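You operate a simulated robot arm through the tools that you are given. There is no shell and no other tool.

You run a simulated robot arm. Do the job below in one go: nothing can be reset, and whatever is moved stays where it is left.

TASK
Tip the lot T205 pouch off the tilting shelf into the HELD pocket.
Fine: lay it on the shelf and slide that pocket under the lip before tipping; the shelf ends level; the other pouches stay.

The check looks at the end state, three seconds after you hand in, the way a careful person would. Anything else that was tipped, shoved, dropped, spilled or broken makes it a failure.

THE ROBOT
A 6-joint arm with a four-finger gripper, fixed in place. Base frame: the origin is on the floor under the middle of its stand, x ahead of it, y to its left, z up. Units: mm, degrees, N and s.
It reaches about 1041 mm from its shoulder. Its first joint turns from -166.0 to 166.0 degrees. Payload 3.67 kg.
Tool frame: the origin (TCP) lies between the finger pads and is the grasp point; the fingertips stand 28 mm ahead of it; z points along the fingers, y is the line along which they close. The gripper opens to 112 mm; its body begins 73 mm behind the TCP.
Orientation is told as [roll, pitch, yaw] about the base's x, y, z axes, in that order, counted from this pose: with the fingers straight down and closing along the base's y, the tool's x points along the base's -x, its y along +y and its z along -z.

THE INTERFACE
- The arm moves only by the tool step_arm. Its argument "deltas" is a list of rows, each a list of 7 numbers: the finger opening in mm, from 0 to 112, then the shift along the tool's x, y, z in mm, then the turn, a rotation vector about the tool's x, y, z in degrees. In form: [[claw, tx, ty, tz, ax, ay, az], ...]. A call has 1 to 20 rows; each row is the pose to reach, as a shift and turn from the pose commanded when the call began, along the tool's axes at that moment. A row lasts 0.2 s, in which the tool goes at most 50 mm and 8.6 degrees; a call with a longer step from one row to the next is refused whole, and so is a gripper value outside its range. A pose out of reach is approached as far as the arm can. The call stops where the force on the tool passes 50 N (or 10 N more than at its start, if that is more) or the arm is blocked; 0.2 s more then pass. Each finger travels about 102.5 mm/s and halts on what it meets, pressing with about 40 N; the grip force reading is that of the motor and also rises with nothing between the fingers. The clock runs only during rows and for 0.2 s after the last one: add rows that repeat a pose to give the fingers time. The reply holds the time, the measured pose of the TCP, the force on the tool along the base axes, the opening and the grip force, in the units named above and with some noise, with the torque about the TCP (base axes, N m) and any sound that the robot's microphone picked up.
- Cameras (640 x 400 px; columns grow to the right, rows downward): "scene" is fixed at [218.7, 500.3, 1559.5]; the picture's right is [-0.58, -0.82, 0.00], its down [-0.74, 0.52, -0.43] and it looks along [0.35, -0.25, -0.90] (base axes); focal length 344 px, centre (320, 200). "wrist" rides on the gripper at [60, -18, -104] in the tool frame; the picture's right is [0.29, 0.96, 0.00], its down [-0.80, 0.24, -0.55] and it looks along [-0.53, 0.16, 0.83] (tool axes); focal length 234 px, centre (320, 200). There is no depth. A picture from a camera that has moved, and an enlarged one, comes with that camera's place and axes in the base frame and with its lens.
- snapshot(camera): a new picture of that camera. It takes no simulated time.
- close_up(camera, box): a new picture of the part [left, top, right, bottom] of that camera's present view, enlarged. It takes no simulated time.
- job_done(): hands the job in; it is judged then, once.

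Nothing tells you positions but the pictures and the camera data. Unless the task says otherwise, let go and move clear before handing in.

The tools are called after "Emit:" as name(argument=value, ...) on one line, values as JSON. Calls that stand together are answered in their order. step_arm: Moves the arm, as the interface text tells. Its arguments: {"type":"object","properties":{"deltas":{"type":"array","items":{"type":"array","items":{"type":"number"}}}},"required":["deltas"]} The other tools are called the same way: snapshot (camera) takes a picture; close_up (camera, box) takes an enlarged picture of a part of a camera's view; job_done () hands the job in.

At the start:

```text
clock: 0.0
tool_pos: [372.3, 266.7, 1163.5]
tool_rot: [-0.1, 0.0, -0.1]
contact_force: [-0.4, 0.3, 1.2]
wrist_torque: [-0.03, -0.01, -0.02]
finger_gap: 112.0
grasp_force: 0.1
```

scene: 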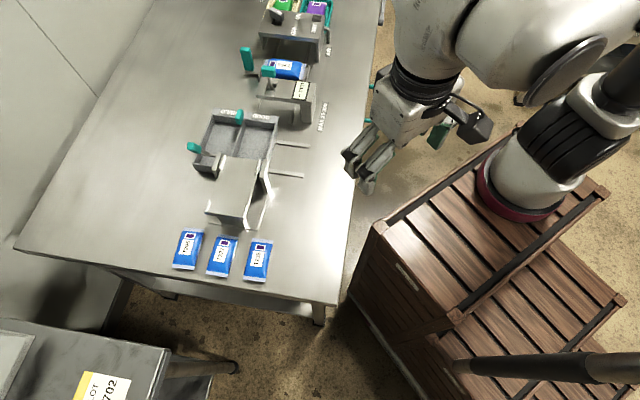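
wrist: 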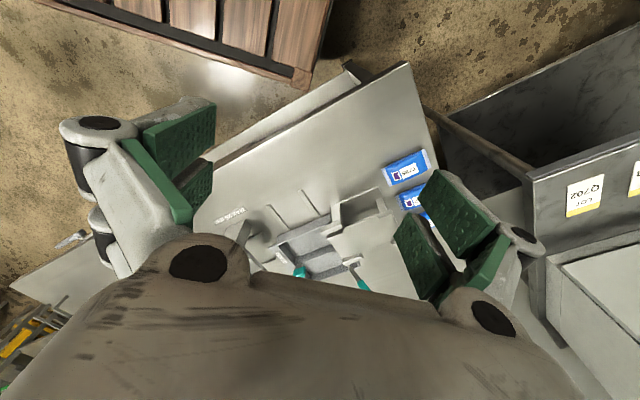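

I see a table with three blue pouches, a tilting shelf with a sliding two-pocket tray, and other stations further along. I'll take enlarged pictures to read the labels and understand the mechanism.

Emit:
close_up(camera="scene", box=[160, 90, 320, 190])

Emit:
close_up(camera="scene", box=[150, 190, 310, 290])

Emit:
close_up(camera="scene", box=[220, 0, 380, 100])

Emit:
close_up(camera="wrist", box=[200, 140, 450, 300])

```text
4.00 times, centred on (240, 140) of scene
camera zoom: at [218.7, 500.3, 1559.5], right [-0.58, -0.82, 0.0], down [-0.74, 0.52, -0.43], along [0.35, -0.25, -0.9], focal length 1374 px, centre (640, 440)
```

zoom: 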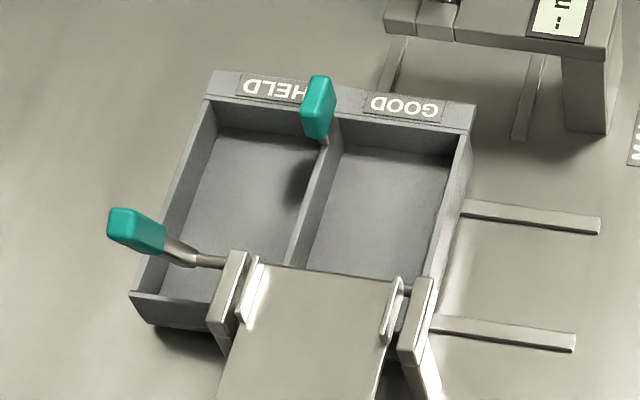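

```text
4.00 times, centred on (230, 240) of scene
camera zoom: at [218.7, 500.3, 1559.5], right [-0.58, -0.82, 0.0], down [-0.74, 0.52, -0.43], along [0.35, -0.25, -0.9], focal length 1374 px, centre (680, 40)
```

zoom: 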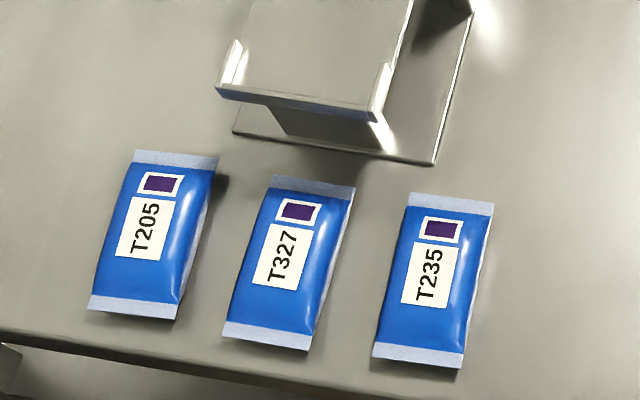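

```text
4.00 times, centred on (300, 50) of scene
camera zoom: at [218.7, 500.3, 1559.5], right [-0.58, -0.82, 0.0], down [-0.74, 0.52, -0.43], along [0.35, -0.25, -0.9], focal length 1374 px, centre (400, 800)
```

zoom: 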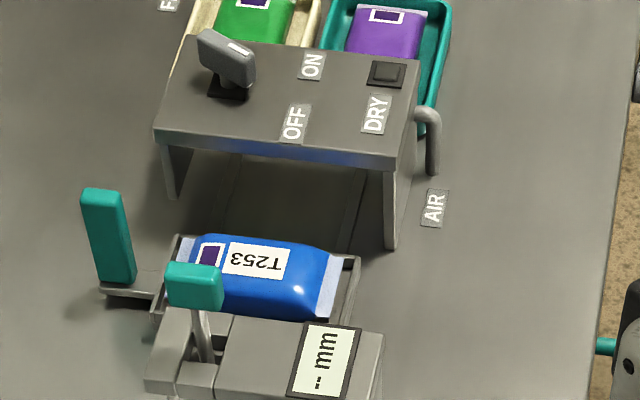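

```text
2.50 times, centred on (325, 220) of wrist
camera zoom: at [311.4, 248.8, 1266.9], right [-0.29, 0.96, 0.0], down [0.8, 0.24, 0.55], along [0.53, 0.16, -0.83], focal length 585 px, centre (308, 150)
```

zoom: 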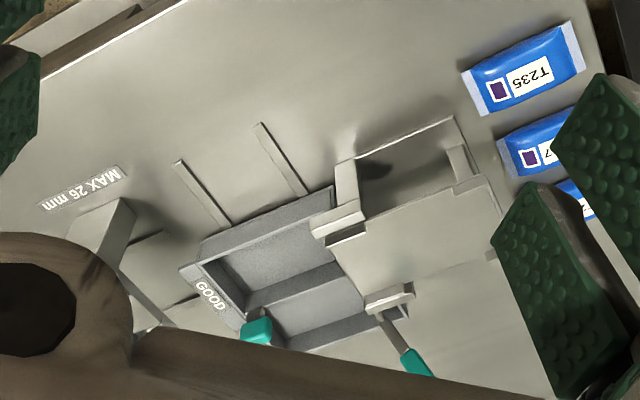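

The station is turned about 45° in the base frame. The table is near z≈808, the shelf lip near (686, 397), and T205 near (581, 606). I'll move the wrist camera closer to get a better view of the mechanism.

Emit:
step_arm(deltas=[[112, -24, 12, 17, 0, 0, 0], [112, -48, 24, 34, 0, 0, 0], [112, -72, 36, 51, 0, 0, 0], [112, -96, 48, 68, 0, 0, 0], [112, -120, 60, 85, 0, 0, 0], [112, -144, 72, 102, 0, 0, 0], [112, -168, 84, 119, 0, 0, 0], [112, -192, 95, 137, 0, 0, 0]])

Emit:
snapshot(camera="wrist")

Emit:
snapshot(camera="scene")

```text
clock: 1.8
tool_pos: [565.8, 362.2, 1025.9]
tool_rot: [0.2, 0.0, 0.0]
contact_force: [-0.7, -0.9, -0.4]
wrist_torque: [0.04, -0.03, 0.0]
finger_gap: 111.9
grasp_force: 0.1
```

```text
taken
camera wrist: at [504.9, 344.2, 1129.1], right [-0.29, 0.96, 0.0], down [0.8, 0.24, 0.55], along [0.53, 0.16, -0.83], focal length 234 px, centre (320, 200)
```

wrist: 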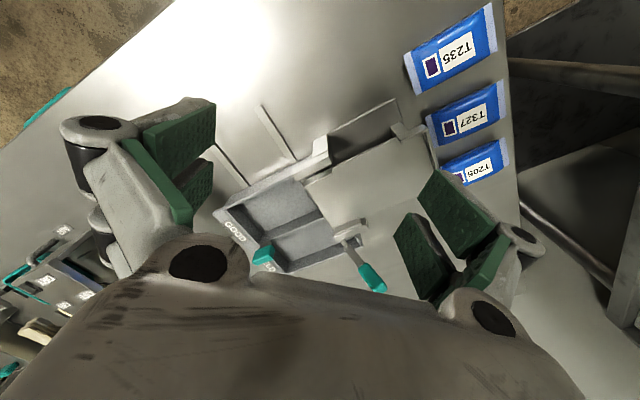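

```text
taken
```

scene: 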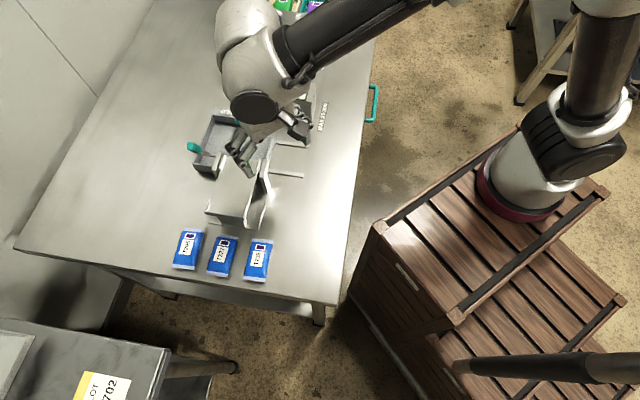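

The wrist camera now sees the station, so I'll enlarge that part.

Emit:
close_up(camera="wrist", box=[200, 90, 440, 310])

Emit:
close_up(camera="wrist", box=[200, 170, 400, 300])

```text
1.82 times, centred on (320, 200) of wrist
camera zoom: at [504.9, 344.2, 1129.1], right [-0.29, 0.96, 0.0], down [0.8, 0.24, 0.55], along [0.53, 0.16, -0.83], focal length 426 px, centre (320, 200)
```

zoom: 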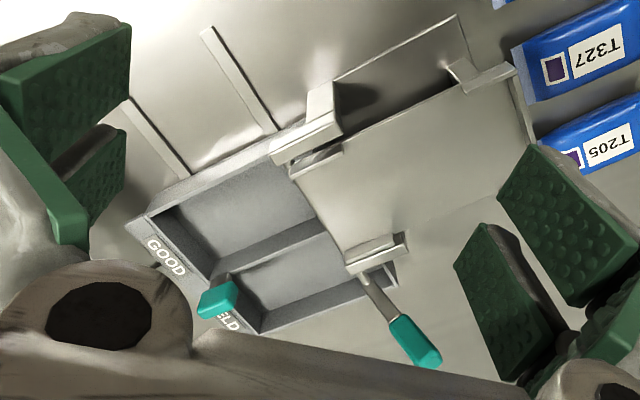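

```text
3.08 times, centred on (300, 235) of wrist
camera zoom: at [504.9, 344.2, 1129.1], right [-0.29, 0.96, 0.0], down [0.8, 0.24, 0.55], along [0.53, 0.16, -0.83], focal length 720 px, centre (382, 92)
```

zoom: 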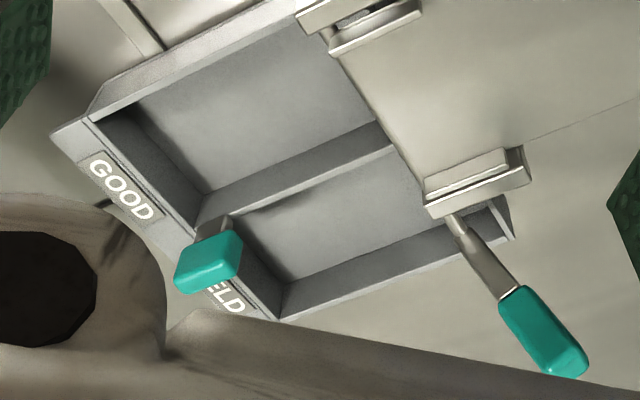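

The shelf is hinged near its lip. The lever handle is near (723, 479, 937) and leans back, and the tray handle is near (797, 338, 872). I'll turn the tool about -40° to line up with the station and look at it from behind.

Emit:
step_arm(deltas=[[112, -6, 16, 2, 0, 0, 8], [112, -12, 32, 4, 0, 0, 16], [112, -18, 48, 6, 0, 0, 24], [112, -24, 64, 8, 0, 0, 32], [112, -29, 78, 11, 0, 0, 40], [112, -29, 78, 11, 0, 0, 42]])

Emit:
snapshot(camera="wrist")

Emit:
close_up(camera="wrist", box=[200, 60, 460, 230])

```text
clock: 3.2
tool_pos: [592.7, 438.6, 1013.7]
tool_rot: [0.0, 0.0, -42.2]
contact_force: [-0.2, -0.2, -0.4]
wrist_torque: [-0.01, 0.0, -0.01]
finger_gap: 111.9
grasp_force: 0.0
```

```text
taken
camera wrist: at [535.9, 466.0, 1118.4], right [0.43, 0.9, 0.0], down [0.75, -0.36, 0.55], along [0.5, -0.24, -0.83], focal length 234 px, centre (320, 200)
```

wrist: 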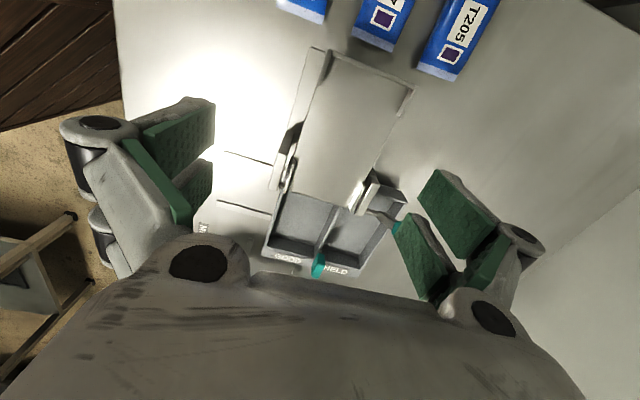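

```text
2.35 times, centred on (330, 145) of wrist
camera zoom: at [535.9, 466.0, 1118.4], right [0.43, 0.9, 0.0], down [0.75, -0.36, 0.55], along [0.5, -0.24, -0.83], focal length 551 px, centre (296, 329)
```

zoom: 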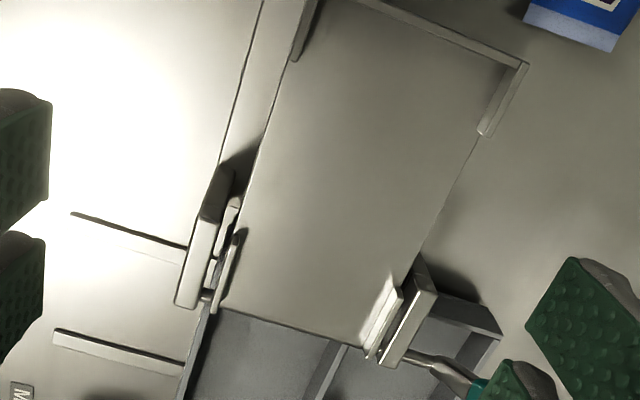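

The lip centre is near (683, 393). GOOD is under it now, so the tray has to slide about 84 mm toward the robot, roughly along (-0.71, -0.71). I'll move above the tray handle for a closer look.

Emit:
step_arm(deltas=[[112, -36, 10, 0, 0, 0, 1], [112, -72, 20, 0, 0, 0, 2], [112, -109, 31, 0, 0, 0, 3], [112, -145, 41, 0, 0, 0, 3], [112, -182, 52, 0, 0, 0, 3], [112, -218, 62, 0, 0, 0, 3], [112, -218, 62, 20, 0, 0, 3]])

Emit:
snapshot(camera="wrist")

Emit:
snapshot(camera="scene")

Emit:
close_up(camera="wrist", box=[200, 60, 460, 230])

```text
clock: 4.8
tool_pos: [795.7, 338.6, 995.4]
tool_rot: [0.0, 0.0, -45.0]
contact_force: [0.3, -0.5, 0.6]
wrist_torque: [0.02, -0.03, -0.01]
finger_gap: 112.1
grasp_force: 0.1
```

```text
taken
camera wrist: at [740.0, 368.1, 1100.5], right [0.47, 0.88, 0.0], down [0.73, -0.4, 0.55], along [0.49, -0.26, -0.83], focal length 234 px, centre (320, 200)
```

wrist: 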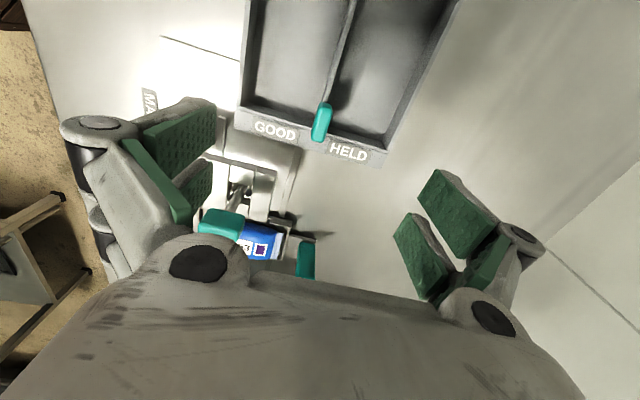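

```text
taken
```

scene: 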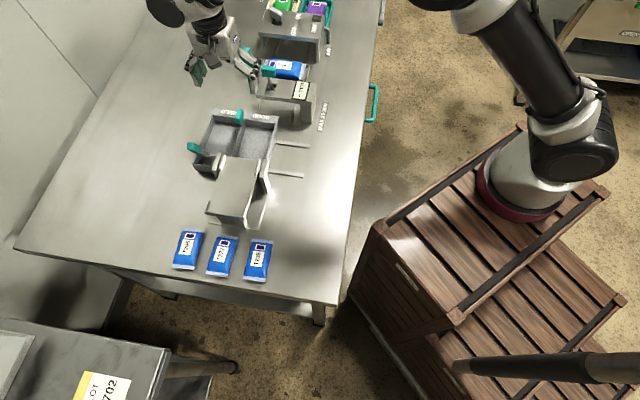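

```text
2.35 times, centred on (330, 145) of wrist
camera zoom: at [740.0, 368.1, 1100.5], right [0.47, 0.88, 0.0], down [0.73, -0.4, 0.55], along [0.49, -0.26, -0.83], focal length 551 px, centre (296, 329)
```

zoom: 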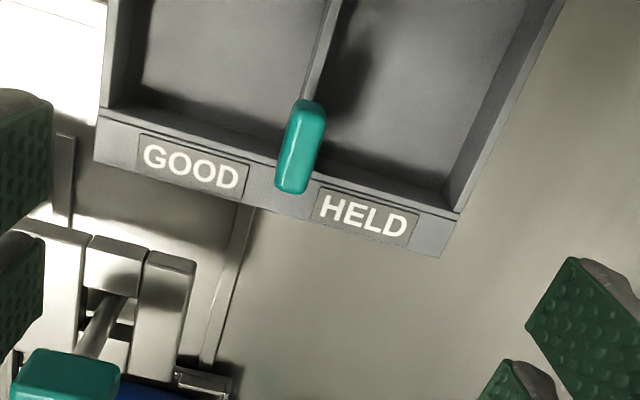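

The tray handle is near (798, 340), with its top near z 880. The label strip is near z 834, and the HELD–GOOD pitch is about 89 mm. I'll narrow the fingers and come down partway over the handle.

Emit:
step_arm(deltas=[[90, 0, 1, 20, 0, 0, 0], [70, 0, 2, 40, 0, 0, 0], [60, -1, 3, 60, 0, 0, 0], [60, -1, 3, 75, 0, 0, 0], [60, -1, 3, 75, 0, 0, 0]])

Emit:
snapshot(camera="wrist")

Emit:
close_up(camera="scene", box=[160, 40, 320, 140])

```text
clock: 6.0
tool_pos: [801.4, 341.4, 917.5]
tool_rot: [0.0, 0.1, -45.0]
contact_force: [0.5, -0.3, -0.7]
wrist_torque: [0.02, -0.01, 0.02]
finger_gap: 60.1
grasp_force: 0.1
```

```text
taken
camera wrist: at [745.1, 371.4, 1022.6], right [0.47, 0.88, 0.0], down [0.73, -0.4, 0.55], along [0.49, -0.26, -0.83], focal length 234 px, centre (320, 200)
```

wrist: 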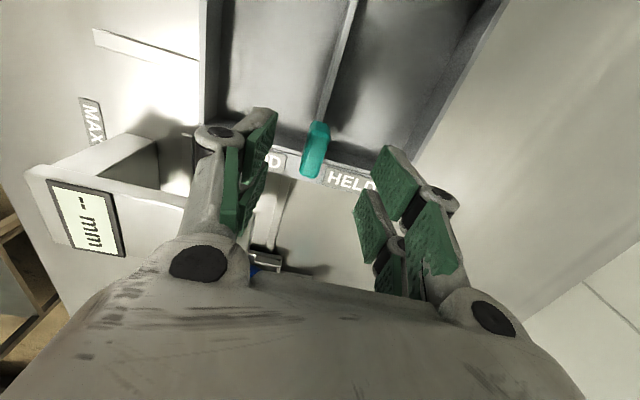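

```text
4.00 times, centred on (240, 90) of scene
camera zoom: at [218.7, 500.3, 1559.5], right [-0.58, -0.82, 0.0], down [-0.74, 0.52, -0.43], along [0.35, -0.25, -0.9], focal length 1374 px, centre (640, 640)
```

zoom: 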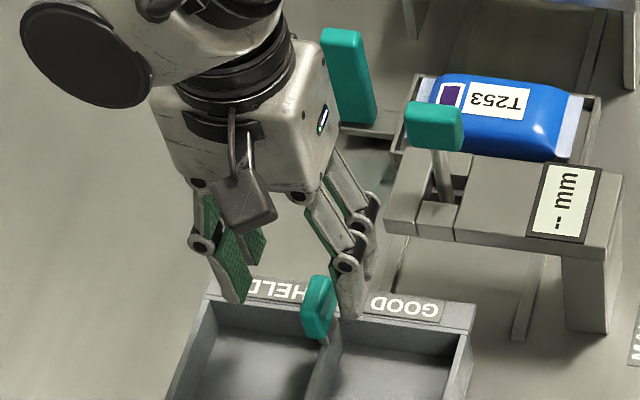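

The handle is centred between the fingers. I'll go down to z≈890 so the tips stay above the label strip, and close on the handle.

Emit:
step_arm(deltas=[[60, 0, -2, 14, 0, 0, 0], [60, 0, -2, 27, 0, 0, 0], [45, 0, -2, 27, 0, 0, 0], [30, 0, -2, 27, 0, 0, 0], [18, 0, -2, 27, 0, 0, 0], [10, 0, -2, 27, 0, 0, 0], [10, 0, -2, 27, 0, 0, 0]])

Emit:
snapshot(camera="wrist")

Emit:
close_up(camera="scene", box=[160, 60, 320, 160])

```text
clock: 7.6
tool_pos: [797.3, 339.7, 893.8]
tool_rot: [0.0, 0.0, -44.9]
contact_force: [-7.3, -6.9, 0.1]
wrist_torque: [-0.34, 0.06, 0.1]
finger_gap: 13.9
grasp_force: 45.3
```

```text
taken
camera wrist: at [742.0, 368.9, 997.2], right [0.47, 0.88, 0.0], down [0.73, -0.39, 0.55], along [0.49, -0.26, -0.83], focal length 234 px, centre (320, 200)
```

wrist: 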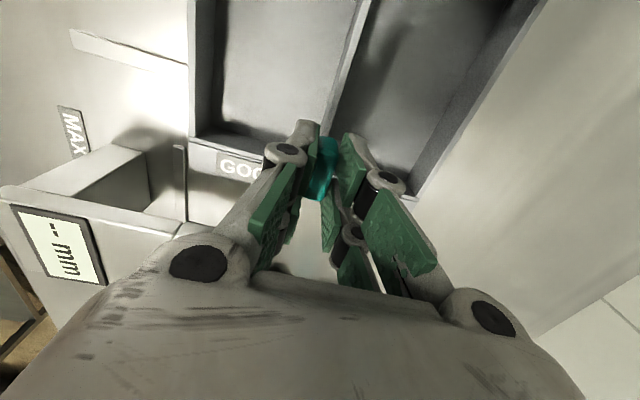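

```text
4.00 times, centred on (240, 110) of scene
camera zoom: at [218.7, 500.3, 1559.5], right [-0.58, -0.82, 0.0], down [-0.74, 0.52, -0.43], along [0.35, -0.25, -0.9], focal length 1374 px, centre (640, 560)
```

zoom: 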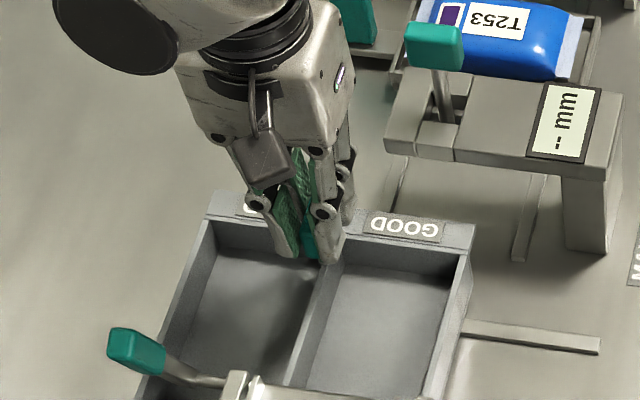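

The grip on the handle is firm. Next I'll slide the tray slowly toward the robot.

Emit:
step_arm(deltas=[[10, 0, -8, 0, 0, 0, 0], [10, 0, -16, 0, 0, 0, 0], [10, 0, -24, 0, 0, 0, 0], [10, 0, -32, 0, 0, 0, 0], [10, 0, -40, 0, 0, 0, 0], [10, 0, -48, 0, 0, 0, 0], [10, 0, -56, 0, 0, 0, 0], [10, 0, -64, 0, 0, 0, 0], [10, 0, -72, 0, 0, 0, 0], [10, 0, -80, 0, 0, 0, 0], [10, 0, -80, 0, 0, 0, 0]])

Emit:
snapshot(camera="wrist")

Emit:
close_up(camera="scene", box=[160, 80, 320, 180])

```text
clock: 10.0
tool_pos: [741.5, 282.2, 892.7]
tool_rot: [0.0, -0.1, -45.0]
contact_force: [9.0, -9.7, 2.0]
wrist_torque: [-1.14, -1.13, 0.1]
finger_gap: 14.0
grasp_force: 44.7
```

```text
taken
camera wrist: at [685.8, 312.8, 997.2], right [0.47, 0.88, 0.0], down [0.73, -0.39, 0.55], along [0.49, -0.26, -0.83], focal length 234 px, centre (320, 200)
```

wrist: 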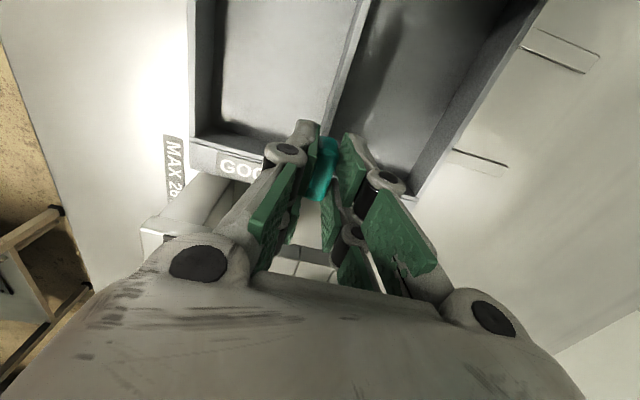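

```text
4.00 times, centred on (240, 130) of scene
camera zoom: at [218.7, 500.3, 1559.5], right [-0.58, -0.82, 0.0], down [-0.74, 0.52, -0.43], along [0.35, -0.25, -0.9], focal length 1374 px, centre (640, 480)
```

zoom: 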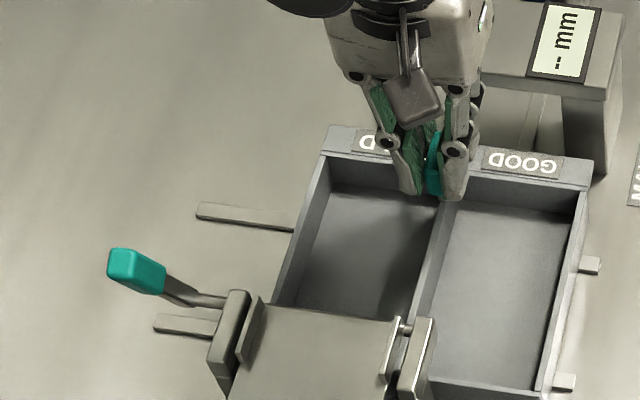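

The tray has moved 80 mm without trouble. My estimate of the pitch is about 90 mm, so I'll slide the last 10 mm and watch for a stop.

Emit:
step_arm(deltas=[[10, 0, -3, 0, 0, 0, 0], [10, 0, -6, 0, 0, 0, 0], [10, 0, -8, 0, 0, 0, 0], [10, 0, -10, 0, 0, 0, 0], [10, 0, -10, 0, 0, 0, 0]])

Emit:
close_up(camera="scene", box=[160, 80, 320, 180])

```text
clock: 11.2
tool_pos: [735.2, 277.7, 893.8]
tool_rot: [0.3, 0.0, -45.0]
contact_force: [27.0, 1.9, -5.2]
wrist_torque: [0.47, -0.41, -0.01]
finger_gap: 13.9
grasp_force: 44.4
```

```text
4.00 times, centred on (240, 130) of scene
camera zoom: at [218.7, 500.3, 1559.5], right [-0.58, -0.82, 0.0], down [-0.74, 0.52, -0.43], along [0.35, -0.25, -0.9], focal length 1374 px, centre (640, 480)
```

zoom: 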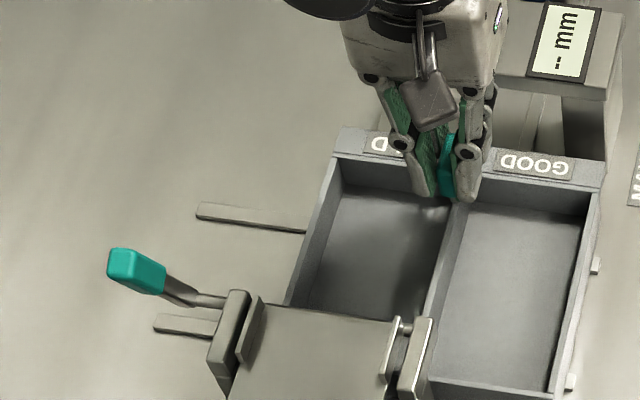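

The tray met its stop after about 88 mm, which puts HELD under the lip. I'll relax the pull, let go and rise clear.

Emit:
step_arm(deltas=[[10, 0, 2, 0, 0, 0, 0], [20, 0, 2, 0, 0, 0, 0], [40, 0, 2, 0, 0, 0, 0], [60, 0, 2, 0, 0, 0, 0], [60, 0, 2, 0, 0, 0, 0], [60, 0, 2, -20, 0, 0, 0], [60, 0, 2, -50, 0, 0, 0], [60, 0, 2, -90, 0, 0, 0], [60, 0, 2, -130, 0, 0, 0], [60, 0, 2, -160, 0, 0, 0]])

Emit:
close_up(camera="scene", box=[160, 80, 320, 180])

Emit:
snapshot(camera="wrist")

```text
clock: 13.4
tool_pos: [736.1, 278.1, 1050.1]
tool_rot: [0.0, 0.0, -45.0]
contact_force: [0.3, 0.6, 0.2]
wrist_torque: [-0.01, 0.02, 0.01]
finger_gap: 59.9
grasp_force: 0.1
```

```text
4.00 times, centred on (240, 130) of scene
camera zoom: at [218.7, 500.3, 1559.5], right [-0.58, -0.82, 0.0], down [-0.74, 0.52, -0.43], along [0.35, -0.25, -0.9], focal length 1374 px, centre (640, 480)
```

zoom: 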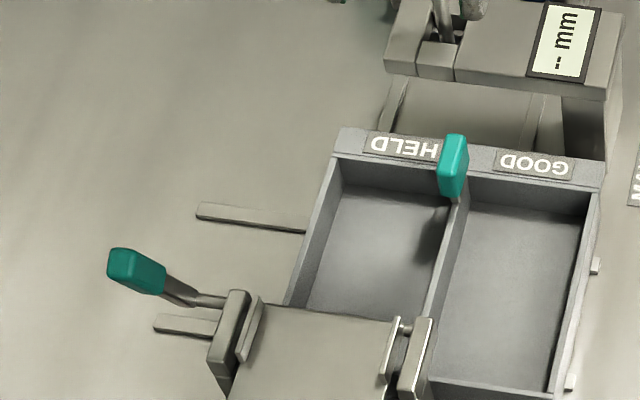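

```text
taken
camera wrist: at [679.8, 308.7, 1154.7], right [0.47, 0.88, 0.0], down [0.73, -0.39, 0.55], along [0.49, -0.26, -0.83], focal length 234 px, centre (320, 200)
```

wrist: 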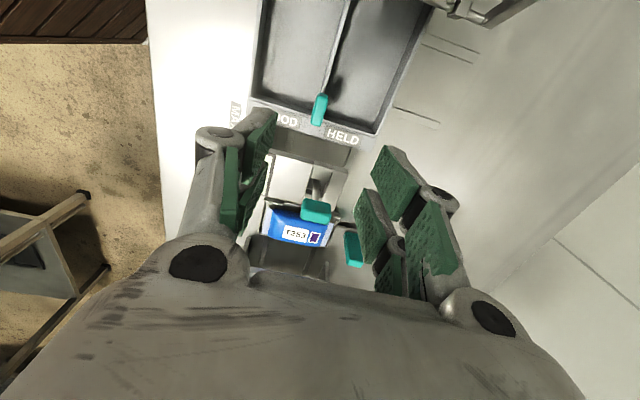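

The tray is in place. Next I'll move over to the T205 pouch to measure it.

Emit:
step_arm(deltas=[[60, 34, 12, 0, 0, 0, 0], [60, 68, 24, 0, 0, 0, 0], [60, 102, 36, 0, 0, 0, 0], [60, 136, 49, 0, 0, 0, 0], [70, 171, 61, 0, 0, 0, 0], [80, 205, 73, 0, 0, 0, 0], [90, 239, 85, 0, 0, 0, 0], [100, 273, 98, 0, 0, 0, 0], [112, 307, 110, 15, 0, 0, 0], [112, 341, 122, 30, 0, 0, 0], [112, 341, 122, 50, 0, 0, 0]])

Emit:
snapshot(camera="wrist")

Emit:
close_up(camera="wrist", box=[200, 60, 460, 230])

Emit:
snapshot(camera="scene")

```text
clock: 15.8
tool_pos: [582.8, 606.4, 1001.8]
tool_rot: [0.1, 0.1, -45.0]
contact_force: [0.4, -0.1, 0.4]
wrist_torque: [0.01, 0.0, 0.0]
finger_gap: 111.9
grasp_force: 0.1
```

```text
taken
camera wrist: at [526.6, 636.9, 1106.9], right [0.47, 0.88, 0.0], down [0.73, -0.4, 0.55], along [0.49, -0.26, -0.83], focal length 234 px, centre (320, 200)
```

wrist: 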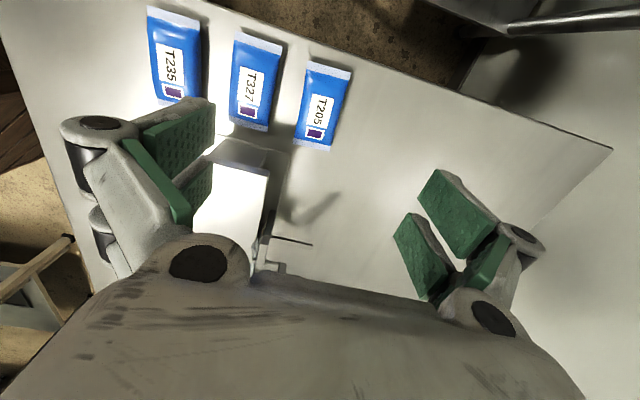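

```text
2.35 times, centred on (330, 145) of wrist
camera zoom: at [526.6, 636.9, 1106.9], right [0.47, 0.88, 0.0], down [0.73, -0.4, 0.55], along [0.49, -0.26, -0.83], focal length 551 px, centre (296, 329)
```

zoom: 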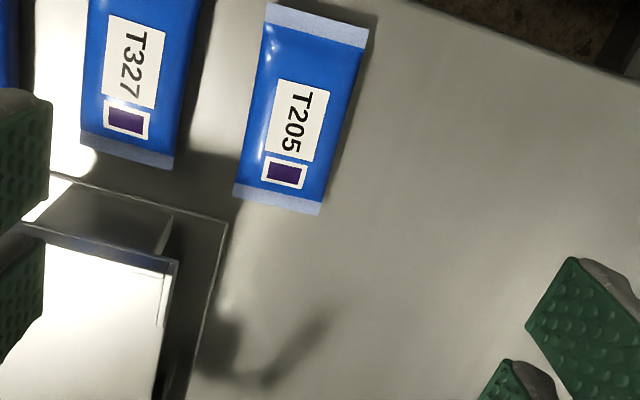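

```text
taken
```

scene: 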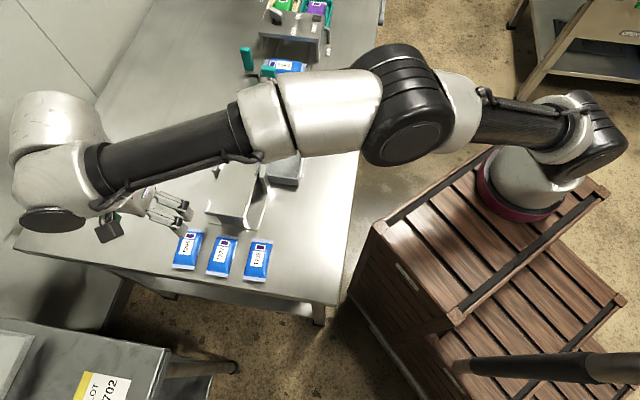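

T205 is directly under the gripper, with its short axis at about 48°, so I'll use a yaw of about -42°. I'll close to about 66 mm and descend partway to check the clearance to T327.

Emit:
step_arm(deltas=[[95, 0, 0, 20, 0, 0, -1.5], [80, 0, 0, 45, 0, 0, -3], [66, 0, 0, 75, 0, 0, -3], [66, 0, 0, 105, 0, 0, -3], [66, 0, 0, 135, 0, 0, -3], [66, 0, 0, 135, 0, 0, -3]])

Emit:
snapshot(camera="wrist")

Emit:
close_up(camera="wrist", box=[180, 40, 460, 220])

Emit:
close_up(camera="scene", box=[110, 190, 270, 290])

```text
clock: 17.2
tool_pos: [581.9, 606.1, 866.9]
tool_rot: [0.0, 0.0, -42.0]
contact_force: [-0.4, 0.0, -0.1]
wrist_torque: [-0.01, -0.05, -0.03]
finger_gap: 65.8
grasp_force: 0.1
```

```text
taken
camera wrist: at [524.8, 632.8, 970.1], right [0.43, 0.9, 0.0], down [0.75, -0.36, 0.55], along [0.5, -0.24, -0.83], focal length 234 px, centre (320, 200)
```

wrist: 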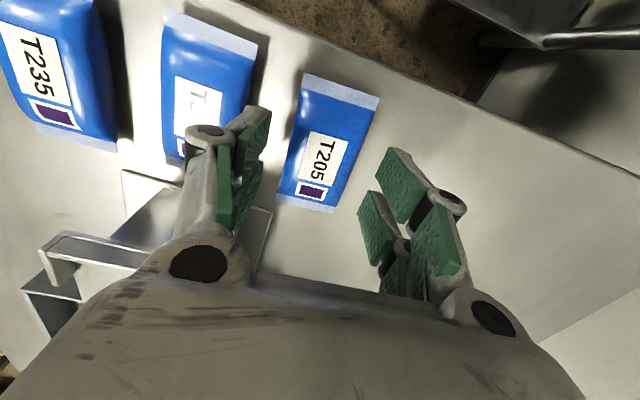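

```text
2.22 times, centred on (320, 130) of wrist
camera zoom: at [524.8, 632.8, 970.1], right [0.43, 0.9, 0.0], down [0.75, -0.36, 0.55], along [0.5, -0.24, -0.83], focal length 520 px, centre (320, 356)
```

zoom: 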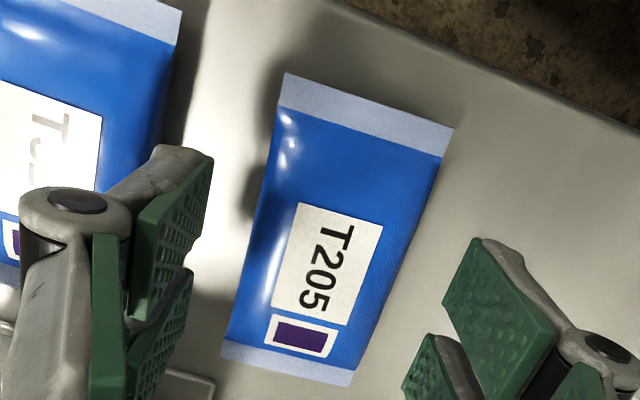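

```text
4.00 times, centred on (190, 240) of scene
camera zoom: at [218.7, 500.3, 1559.5], right [-0.58, -0.82, 0.0], down [-0.74, 0.52, -0.43], along [0.35, -0.25, -0.9], focal length 1374 px, centre (840, 40)
```

zoom: 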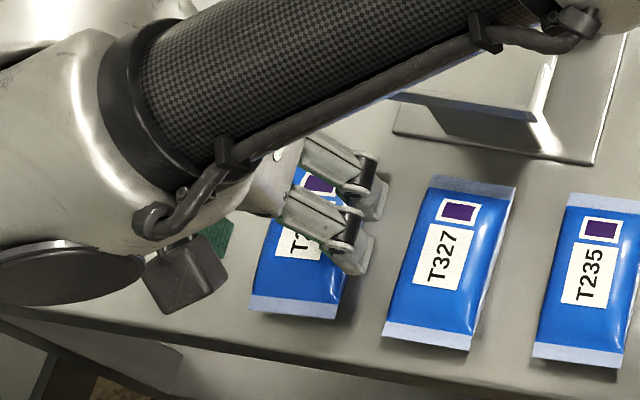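

The pouch is aligned with the tool but about 2 mm off-centre. T327's edge is about 29–33 mm away and the fingertip is about 15 mm thick. I'll narrow to 62 mm, shift to centre, and descend further.

Emit:
step_arm(deltas=[[62, -3, 2, 0, 0, 0, 0], [62, -3, 2, 10, 0, 0, 0], [62, -3, 2, 20, 0, 0, 0], [62, -3, 2, 28, 0, 0, 0], [62, -3, 2, 28, 0, 0, 0]])

Emit:
snapshot(camera="wrist")

Emit:
close_up(camera="wrist", box=[180, 60, 460, 240])

Emit:
close_up(camera="scene", box=[130, 210, 250, 285])

```text
clock: 18.4
tool_pos: [584.4, 605.4, 838.7]
tool_rot: [0.0, 0.0, -41.9]
contact_force: [-0.5, -0.8, -0.2]
wrist_torque: [0.02, 0.04, 0.03]
finger_gap: 62.1
grasp_force: 0.1
```

```text
taken
camera wrist: at [527.4, 631.6, 942.8], right [0.43, 0.9, 0.0], down [0.75, -0.36, 0.55], along [0.5, -0.24, -0.83], focal length 234 px, centre (320, 200)
```

wrist: 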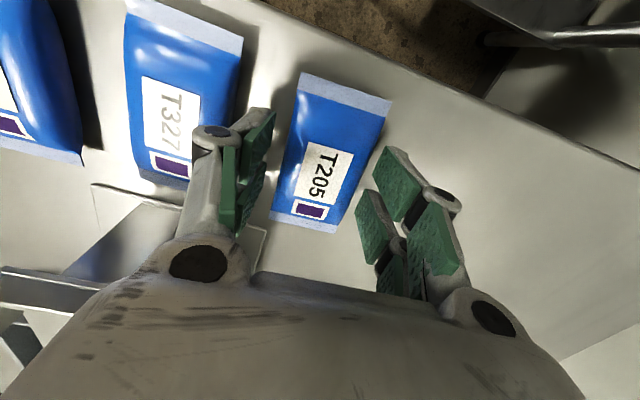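

```text
2.22 times, centred on (320, 150) of wrist
camera zoom: at [527.4, 631.6, 942.8], right [0.43, 0.9, 0.0], down [0.75, -0.36, 0.55], along [0.5, -0.24, -0.83], focal length 520 px, centre (320, 311)
```

zoom: 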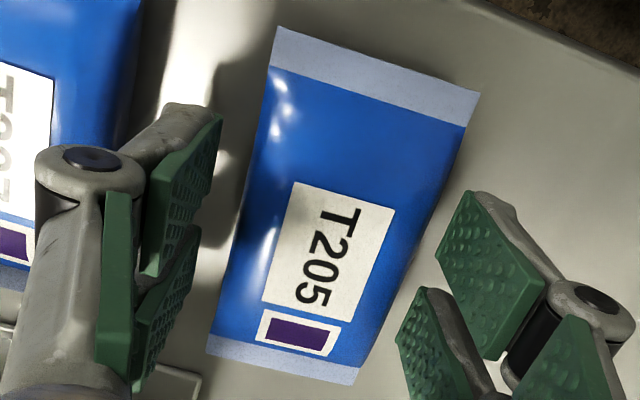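

```text
5.33 times, centred on (190, 248) of scene
camera zoom: at [218.7, 500.3, 1559.5], right [-0.58, -0.82, 0.0], down [-0.74, 0.52, -0.43], along [0.35, -0.25, -0.9], focal length 1832 px, centre (1013, -53)
```

zoom: 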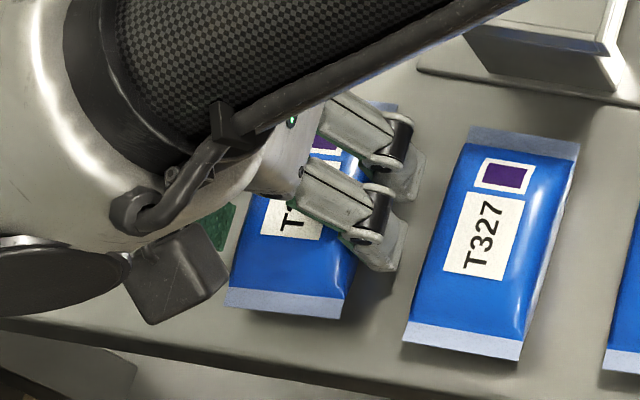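

The clearance to T327 looks good and the pouch sits between the pads. I'll go down 9 mm more and close gently on it.

Emit:
step_arm(deltas=[[62, 0, 1, 5, 0, 0, 0], [62, 0, 1, 9, 0, 0, 0], [62, 0, 1, 9, 0, 0, 0]])

Emit:
close_up(camera="wrist", box=[180, 60, 460, 240])

Emit:
close_up(camera="scene", box=[130, 210, 250, 285])

```text
clock: 19.2
tool_pos: [584.0, 605.4, 829.4]
tool_rot: [-0.1, 0.0, -42.0]
contact_force: [0.5, -0.2, -0.4]
wrist_torque: [0.0, 0.02, 0.03]
finger_gap: 62.2
grasp_force: 0.0
```

```text
2.22 times, centred on (320, 150) of wrist
camera zoom: at [527.4, 633.2, 934.5], right [0.43, 0.9, 0.0], down [0.75, -0.36, 0.55], along [0.5, -0.24, -0.83], focal length 520 px, centre (320, 311)
```

zoom: 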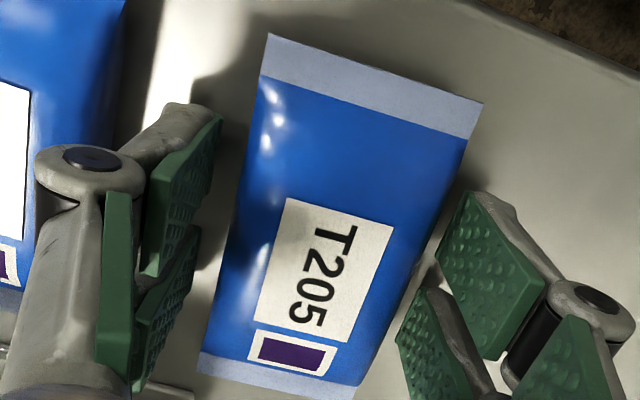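

```text
5.33 times, centred on (190, 248) of scene
camera zoom: at [218.7, 500.3, 1559.5], right [-0.58, -0.82, 0.0], down [-0.74, 0.52, -0.43], along [0.35, -0.25, -0.9], focal length 1832 px, centre (1013, -53)
```

zoom: 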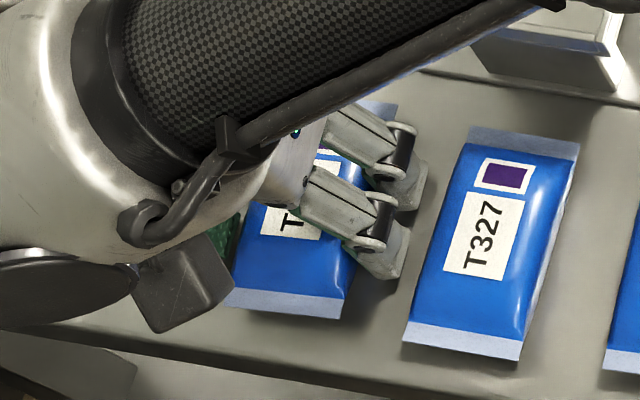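

There is no contact yet and the pouch is centred, so I'll close on it now.

Emit:
step_arm(deltas=[[56, 0, 0, 0, 0, 0, 0], [50, 0, 0, 0, 0, 0, 0], [46, 0, 0, 0, 0, 0, 0], [42, 0, 0, 0, 0, 0, 0], [38, 0, 0, 0, 0, 0, 0], [38, 0, 0, 0, 0, 0, 0]])

Emit:
close_up(camera="wrist", box=[180, 60, 460, 240])

```text
clock: 20.6
tool_pos: [583.8, 606.5, 830.7]
tool_rot: [0.0, 0.0, -42.0]
contact_force: [0.8, 0.8, 1.1]
wrist_torque: [-0.04, 0.01, -0.01]
finger_gap: 49.3
grasp_force: 40.5
```

```text
2.22 times, centred on (320, 150) of wrist
camera zoom: at [527.4, 633.2, 934.7], right [0.43, 0.9, 0.0], down [0.75, -0.36, 0.55], along [0.5, -0.24, -0.83], focal length 520 px, centre (320, 311)
```

zoom: 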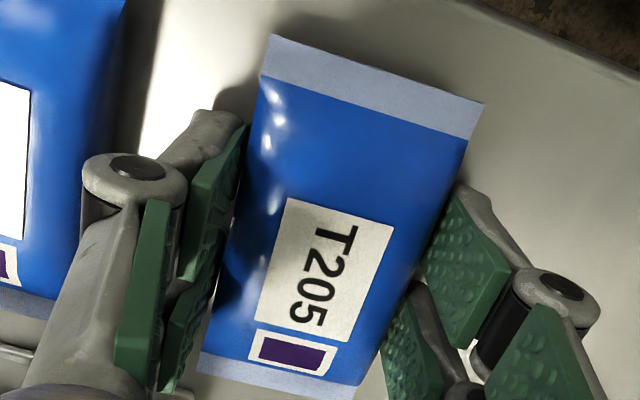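

I'm holding T205 with a 49 mm gap and 40 N. I'll lift it straight up and check.

Emit:
step_arm(deltas=[[38, 0, 0, -10, 0, 0, 0], [38, 0, 0, -25, 0, 0, 0], [38, 0, 0, -45, 0, 0, 0], [38, 0, 0, -70, 0, 0, 0], [38, 0, 0, -100, 0, 0, 0], [38, 0, 0, -140, 0, 0, 0], [38, 0, 0, -140, 0, 0, 0]])

Emit:
snapshot(camera="wrist")

Emit:
snapshot(camera="scene")

```text
clock: 22.2
tool_pos: [584.4, 604.2, 969.9]
tool_rot: [0.0, 0.0, -42.0]
contact_force: [-0.7, -0.4, 0.1]
wrist_torque: [0.01, 0.0, -0.01]
finger_gap: 49.0
grasp_force: 40.2
```

```text
taken
camera wrist: at [527.7, 631.6, 1074.8], right [0.43, 0.9, 0.0], down [0.75, -0.36, 0.55], along [0.5, -0.24, -0.83], focal length 234 px, centre (320, 200)
```

wrist: 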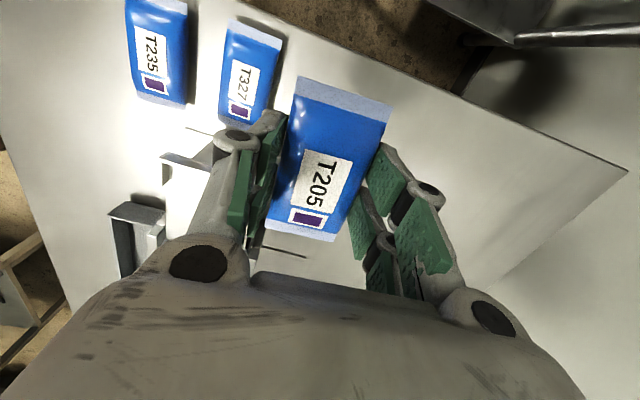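

```text
taken
```

scene: 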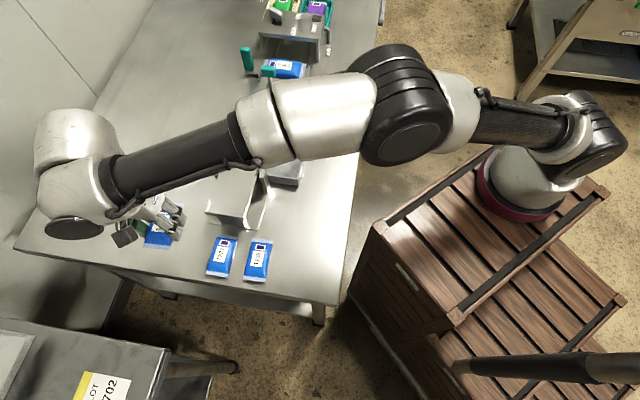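

The pouch is lifted cleanly. I'll carry it over the middle of the shelf, still high, and turn to -45°.

Emit:
step_arm(deltas=[[38, -16, -11, 0, 0, 0, 0.4], [38, -33, -22, 0, 0, 0, 0.8], [38, -49, -33, 0, 0, 0, 1.2], [38, -66, -44, 0, 0, 0, 1.6], [38, -82, -56, 0, 0, 0, 2], [38, -98, -67, 0, 0, 0, 2.4], [38, -115, -78, 0, 0, 0, 3], [38, -131, -89, 0, 0, 0, 3], [38, -131, -89, 0, 0, 0, 3]])

Emit:
snapshot(camera="wrist")

Emit:
close_up(camera="wrist", box=[180, 60, 460, 240])

Emit:
snapshot(camera="scene")

```text
clock: 24.2
tool_pos: [623.5, 452.0, 972.0]
tool_rot: [0.0, 0.0, -45.0]
contact_force: [-0.1, -0.8, -1.1]
wrist_torque: [0.0, -0.01, 0.0]
finger_gap: 49.2
grasp_force: 40.1
```

```text
taken
camera wrist: at [567.0, 481.7, 1076.1], right [0.47, 0.88, 0.0], down [0.73, -0.4, 0.55], along [0.49, -0.26, -0.83], focal length 234 px, centre (320, 200)
```

wrist: 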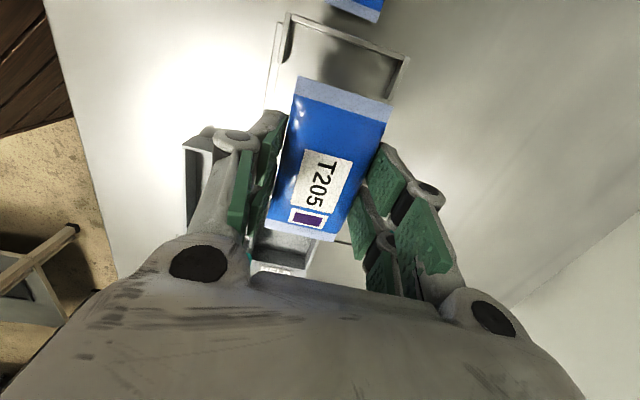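

```text
2.22 times, centred on (320, 150) of wrist
camera zoom: at [567.0, 481.7, 1076.1], right [0.47, 0.88, 0.0], down [0.73, -0.4, 0.55], along [0.49, -0.26, -0.83], focal length 520 px, centre (320, 311)
```

zoom: 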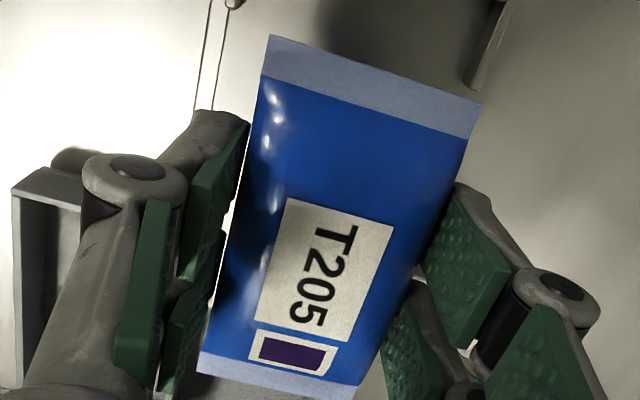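

```text
taken
```

scene: 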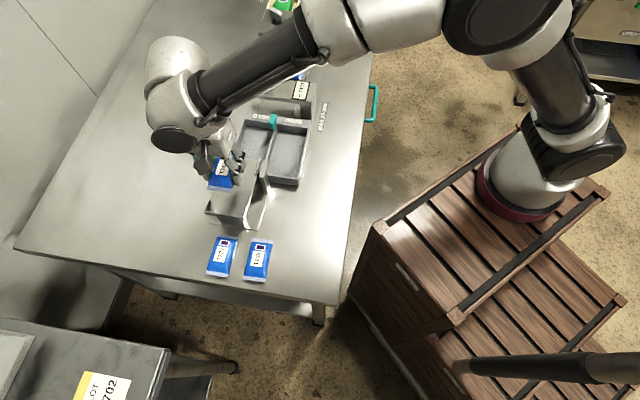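

The tool is centred over the shelf to within about 1 mm, and the back wall is about 69 mm behind the grasp point. I'll lower in small stages and watch for contact.

Emit:
step_arm(deltas=[[38, 0, 1, 12, 0, 0, 0], [38, 0, 1, 24, 0, 0, 0], [38, 0, 1, 36, 0, 0, 0], [38, 0, 1, 46, 0, 0, 0], [38, 0, 1, 46, 0, 0, 0]])

Emit:
snapshot(camera="wrist")

Emit:
close_up(camera="scene", box=[170, 120, 290, 195])

Emit:
close_up(camera="scene", box=[180, 155, 290, 230])

```text
clock: 25.4
tool_pos: [625.1, 451.3, 924.7]
tool_rot: [0.0, 0.0, -45.0]
contact_force: [-0.2, -0.2, 0.2]
wrist_torque: [-0.01, 0.02, 0.0]
finger_gap: 49.5
grasp_force: 40.4
```

```text
taken
camera wrist: at [569.0, 482.3, 1028.7], right [0.47, 0.88, 0.0], down [0.73, -0.4, 0.55], along [0.49, -0.26, -0.83], focal length 234 px, centre (320, 200)
```

wrist: 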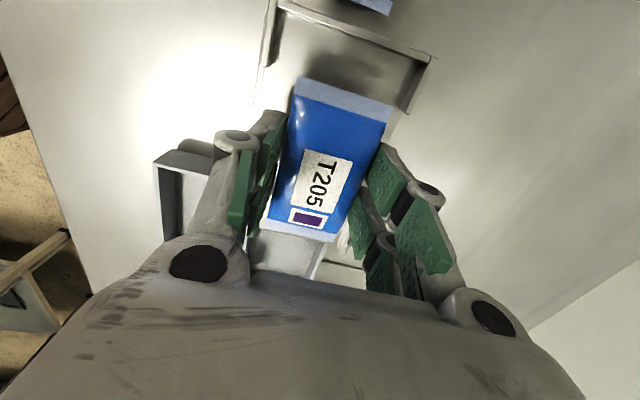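

```text
5.33 times, centred on (230, 158) of scene
camera zoom: at [218.7, 500.3, 1559.5], right [-0.58, -0.82, 0.0], down [-0.74, 0.52, -0.43], along [0.35, -0.25, -0.9], focal length 1832 px, centre (800, 427)
```

zoom: 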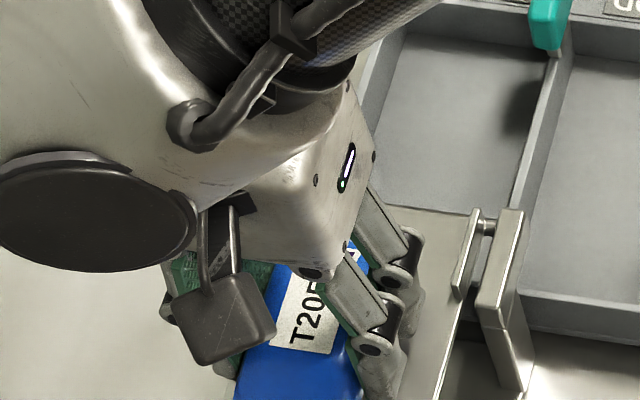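

```text
5.33 times, centred on (235, 192) of scene
camera zoom: at [218.7, 500.3, 1559.5], right [-0.58, -0.82, 0.0], down [-0.74, 0.52, -0.43], along [0.35, -0.25, -0.9], focal length 1832 px, centre (773, 240)
```

zoom: 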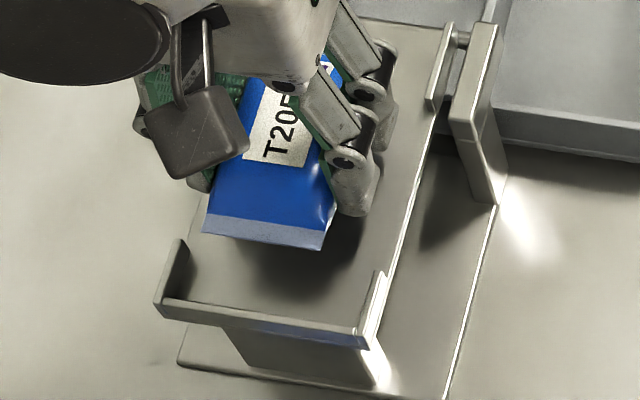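

There's still a gap under the pouch. I'll keep lowering gently in small steps.

Emit:
step_arm(deltas=[[38, 0, 0, 4, 0, 0, 0], [38, 0, 0, 8, 0, 0, 0], [38, 0, 0, 12, 0, 0, 0], [38, 0, 0, 12, 0, 0, 0]])

Emit:
close_up(camera="scene", box=[180, 155, 290, 230])

Emit:
close_up(camera="wrist", box=[180, 0, 460, 250])

```text
clock: 26.4
tool_pos: [624.3, 452.6, 914.0]
tool_rot: [0.0, 0.0, -45.0]
contact_force: [0.4, -0.2, -1.0]
wrist_torque: [0.0, -0.01, 0.04]
finger_gap: 49.2
grasp_force: 39.7
```

```text
5.33 times, centred on (235, 192) of scene
camera zoom: at [218.7, 500.3, 1559.5], right [-0.58, -0.82, 0.0], down [-0.74, 0.52, -0.43], along [0.35, -0.25, -0.9], focal length 1832 px, centre (773, 240)
```

zoom: 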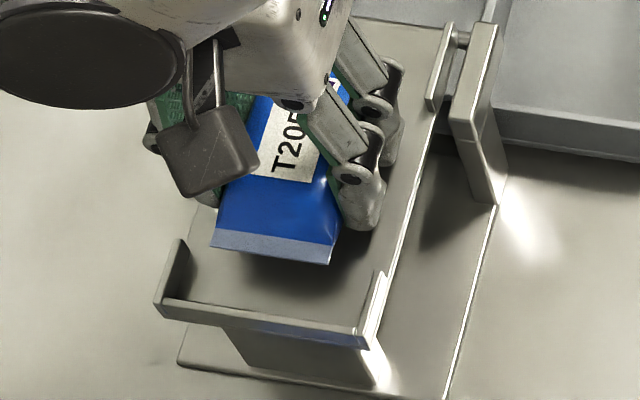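

```text
1.60 times, centred on (320, 125) of wrist
camera zoom: at [567.9, 482.3, 1017.4], right [0.47, 0.88, 0.0], down [0.73, -0.4, 0.55], along [0.49, -0.26, -0.83], focal length 375 px, centre (320, 320)
```

zoom: 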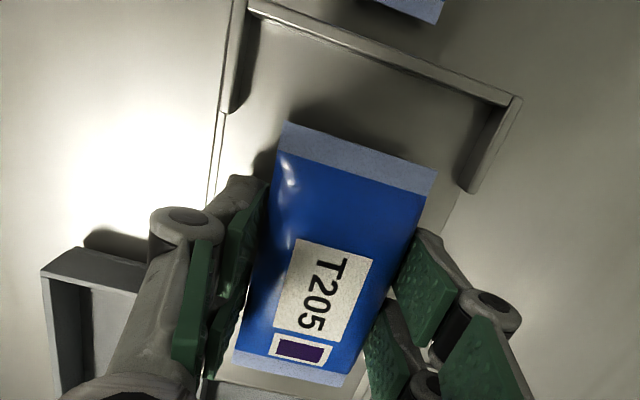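

Still clear of the shelf, so I'll continue down.

Emit:
step_arm(deltas=[[38, 0, 0, 3, 0, 0, 0], [38, 0, 0, 6, 0, 0, 0], [38, 0, 0, 9, 0, 0, 0], [38, 0, 0, 12, 0, 0, 0], [38, 0, 0, 12, 0, 0, 0]])

Emit:
close_up(camera="scene", box=[180, 155, 290, 230])

Emit:
close_up(camera="wrist", box=[180, 0, 460, 250])

```text
clock: 27.6
tool_pos: [622.6, 451.9, 902.1]
tool_rot: [0.3, 0.0, -45.0]
contact_force: [2.8, 1.7, 29.6]
wrist_torque: [-0.24, 0.04, -0.11]
finger_gap: 48.9
grasp_force: 39.5
```

```text
5.33 times, centred on (235, 192) of scene
camera zoom: at [218.7, 500.3, 1559.5], right [-0.58, -0.82, 0.0], down [-0.74, 0.52, -0.43], along [0.35, -0.25, -0.9], focal length 1832 px, centre (773, 240)
```

zoom: 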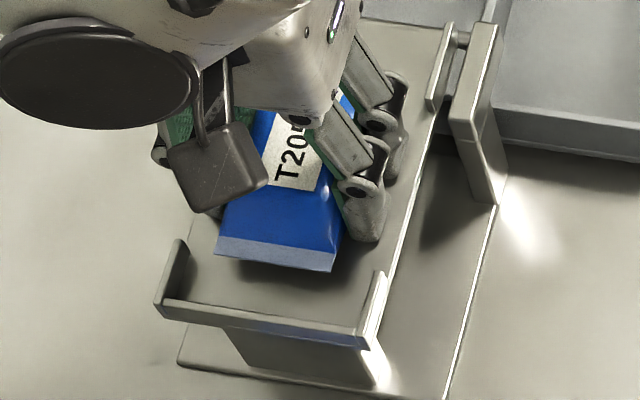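

```text
1.60 times, centred on (320, 125) of wrist
camera zoom: at [567.7, 482.3, 1006.5], right [0.47, 0.88, 0.0], down [0.73, -0.4, 0.55], along [0.49, -0.26, -0.83], focal length 375 px, centre (320, 320)
```

zoom: 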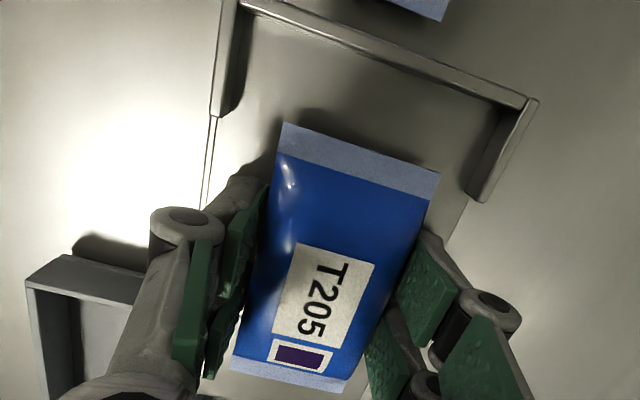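

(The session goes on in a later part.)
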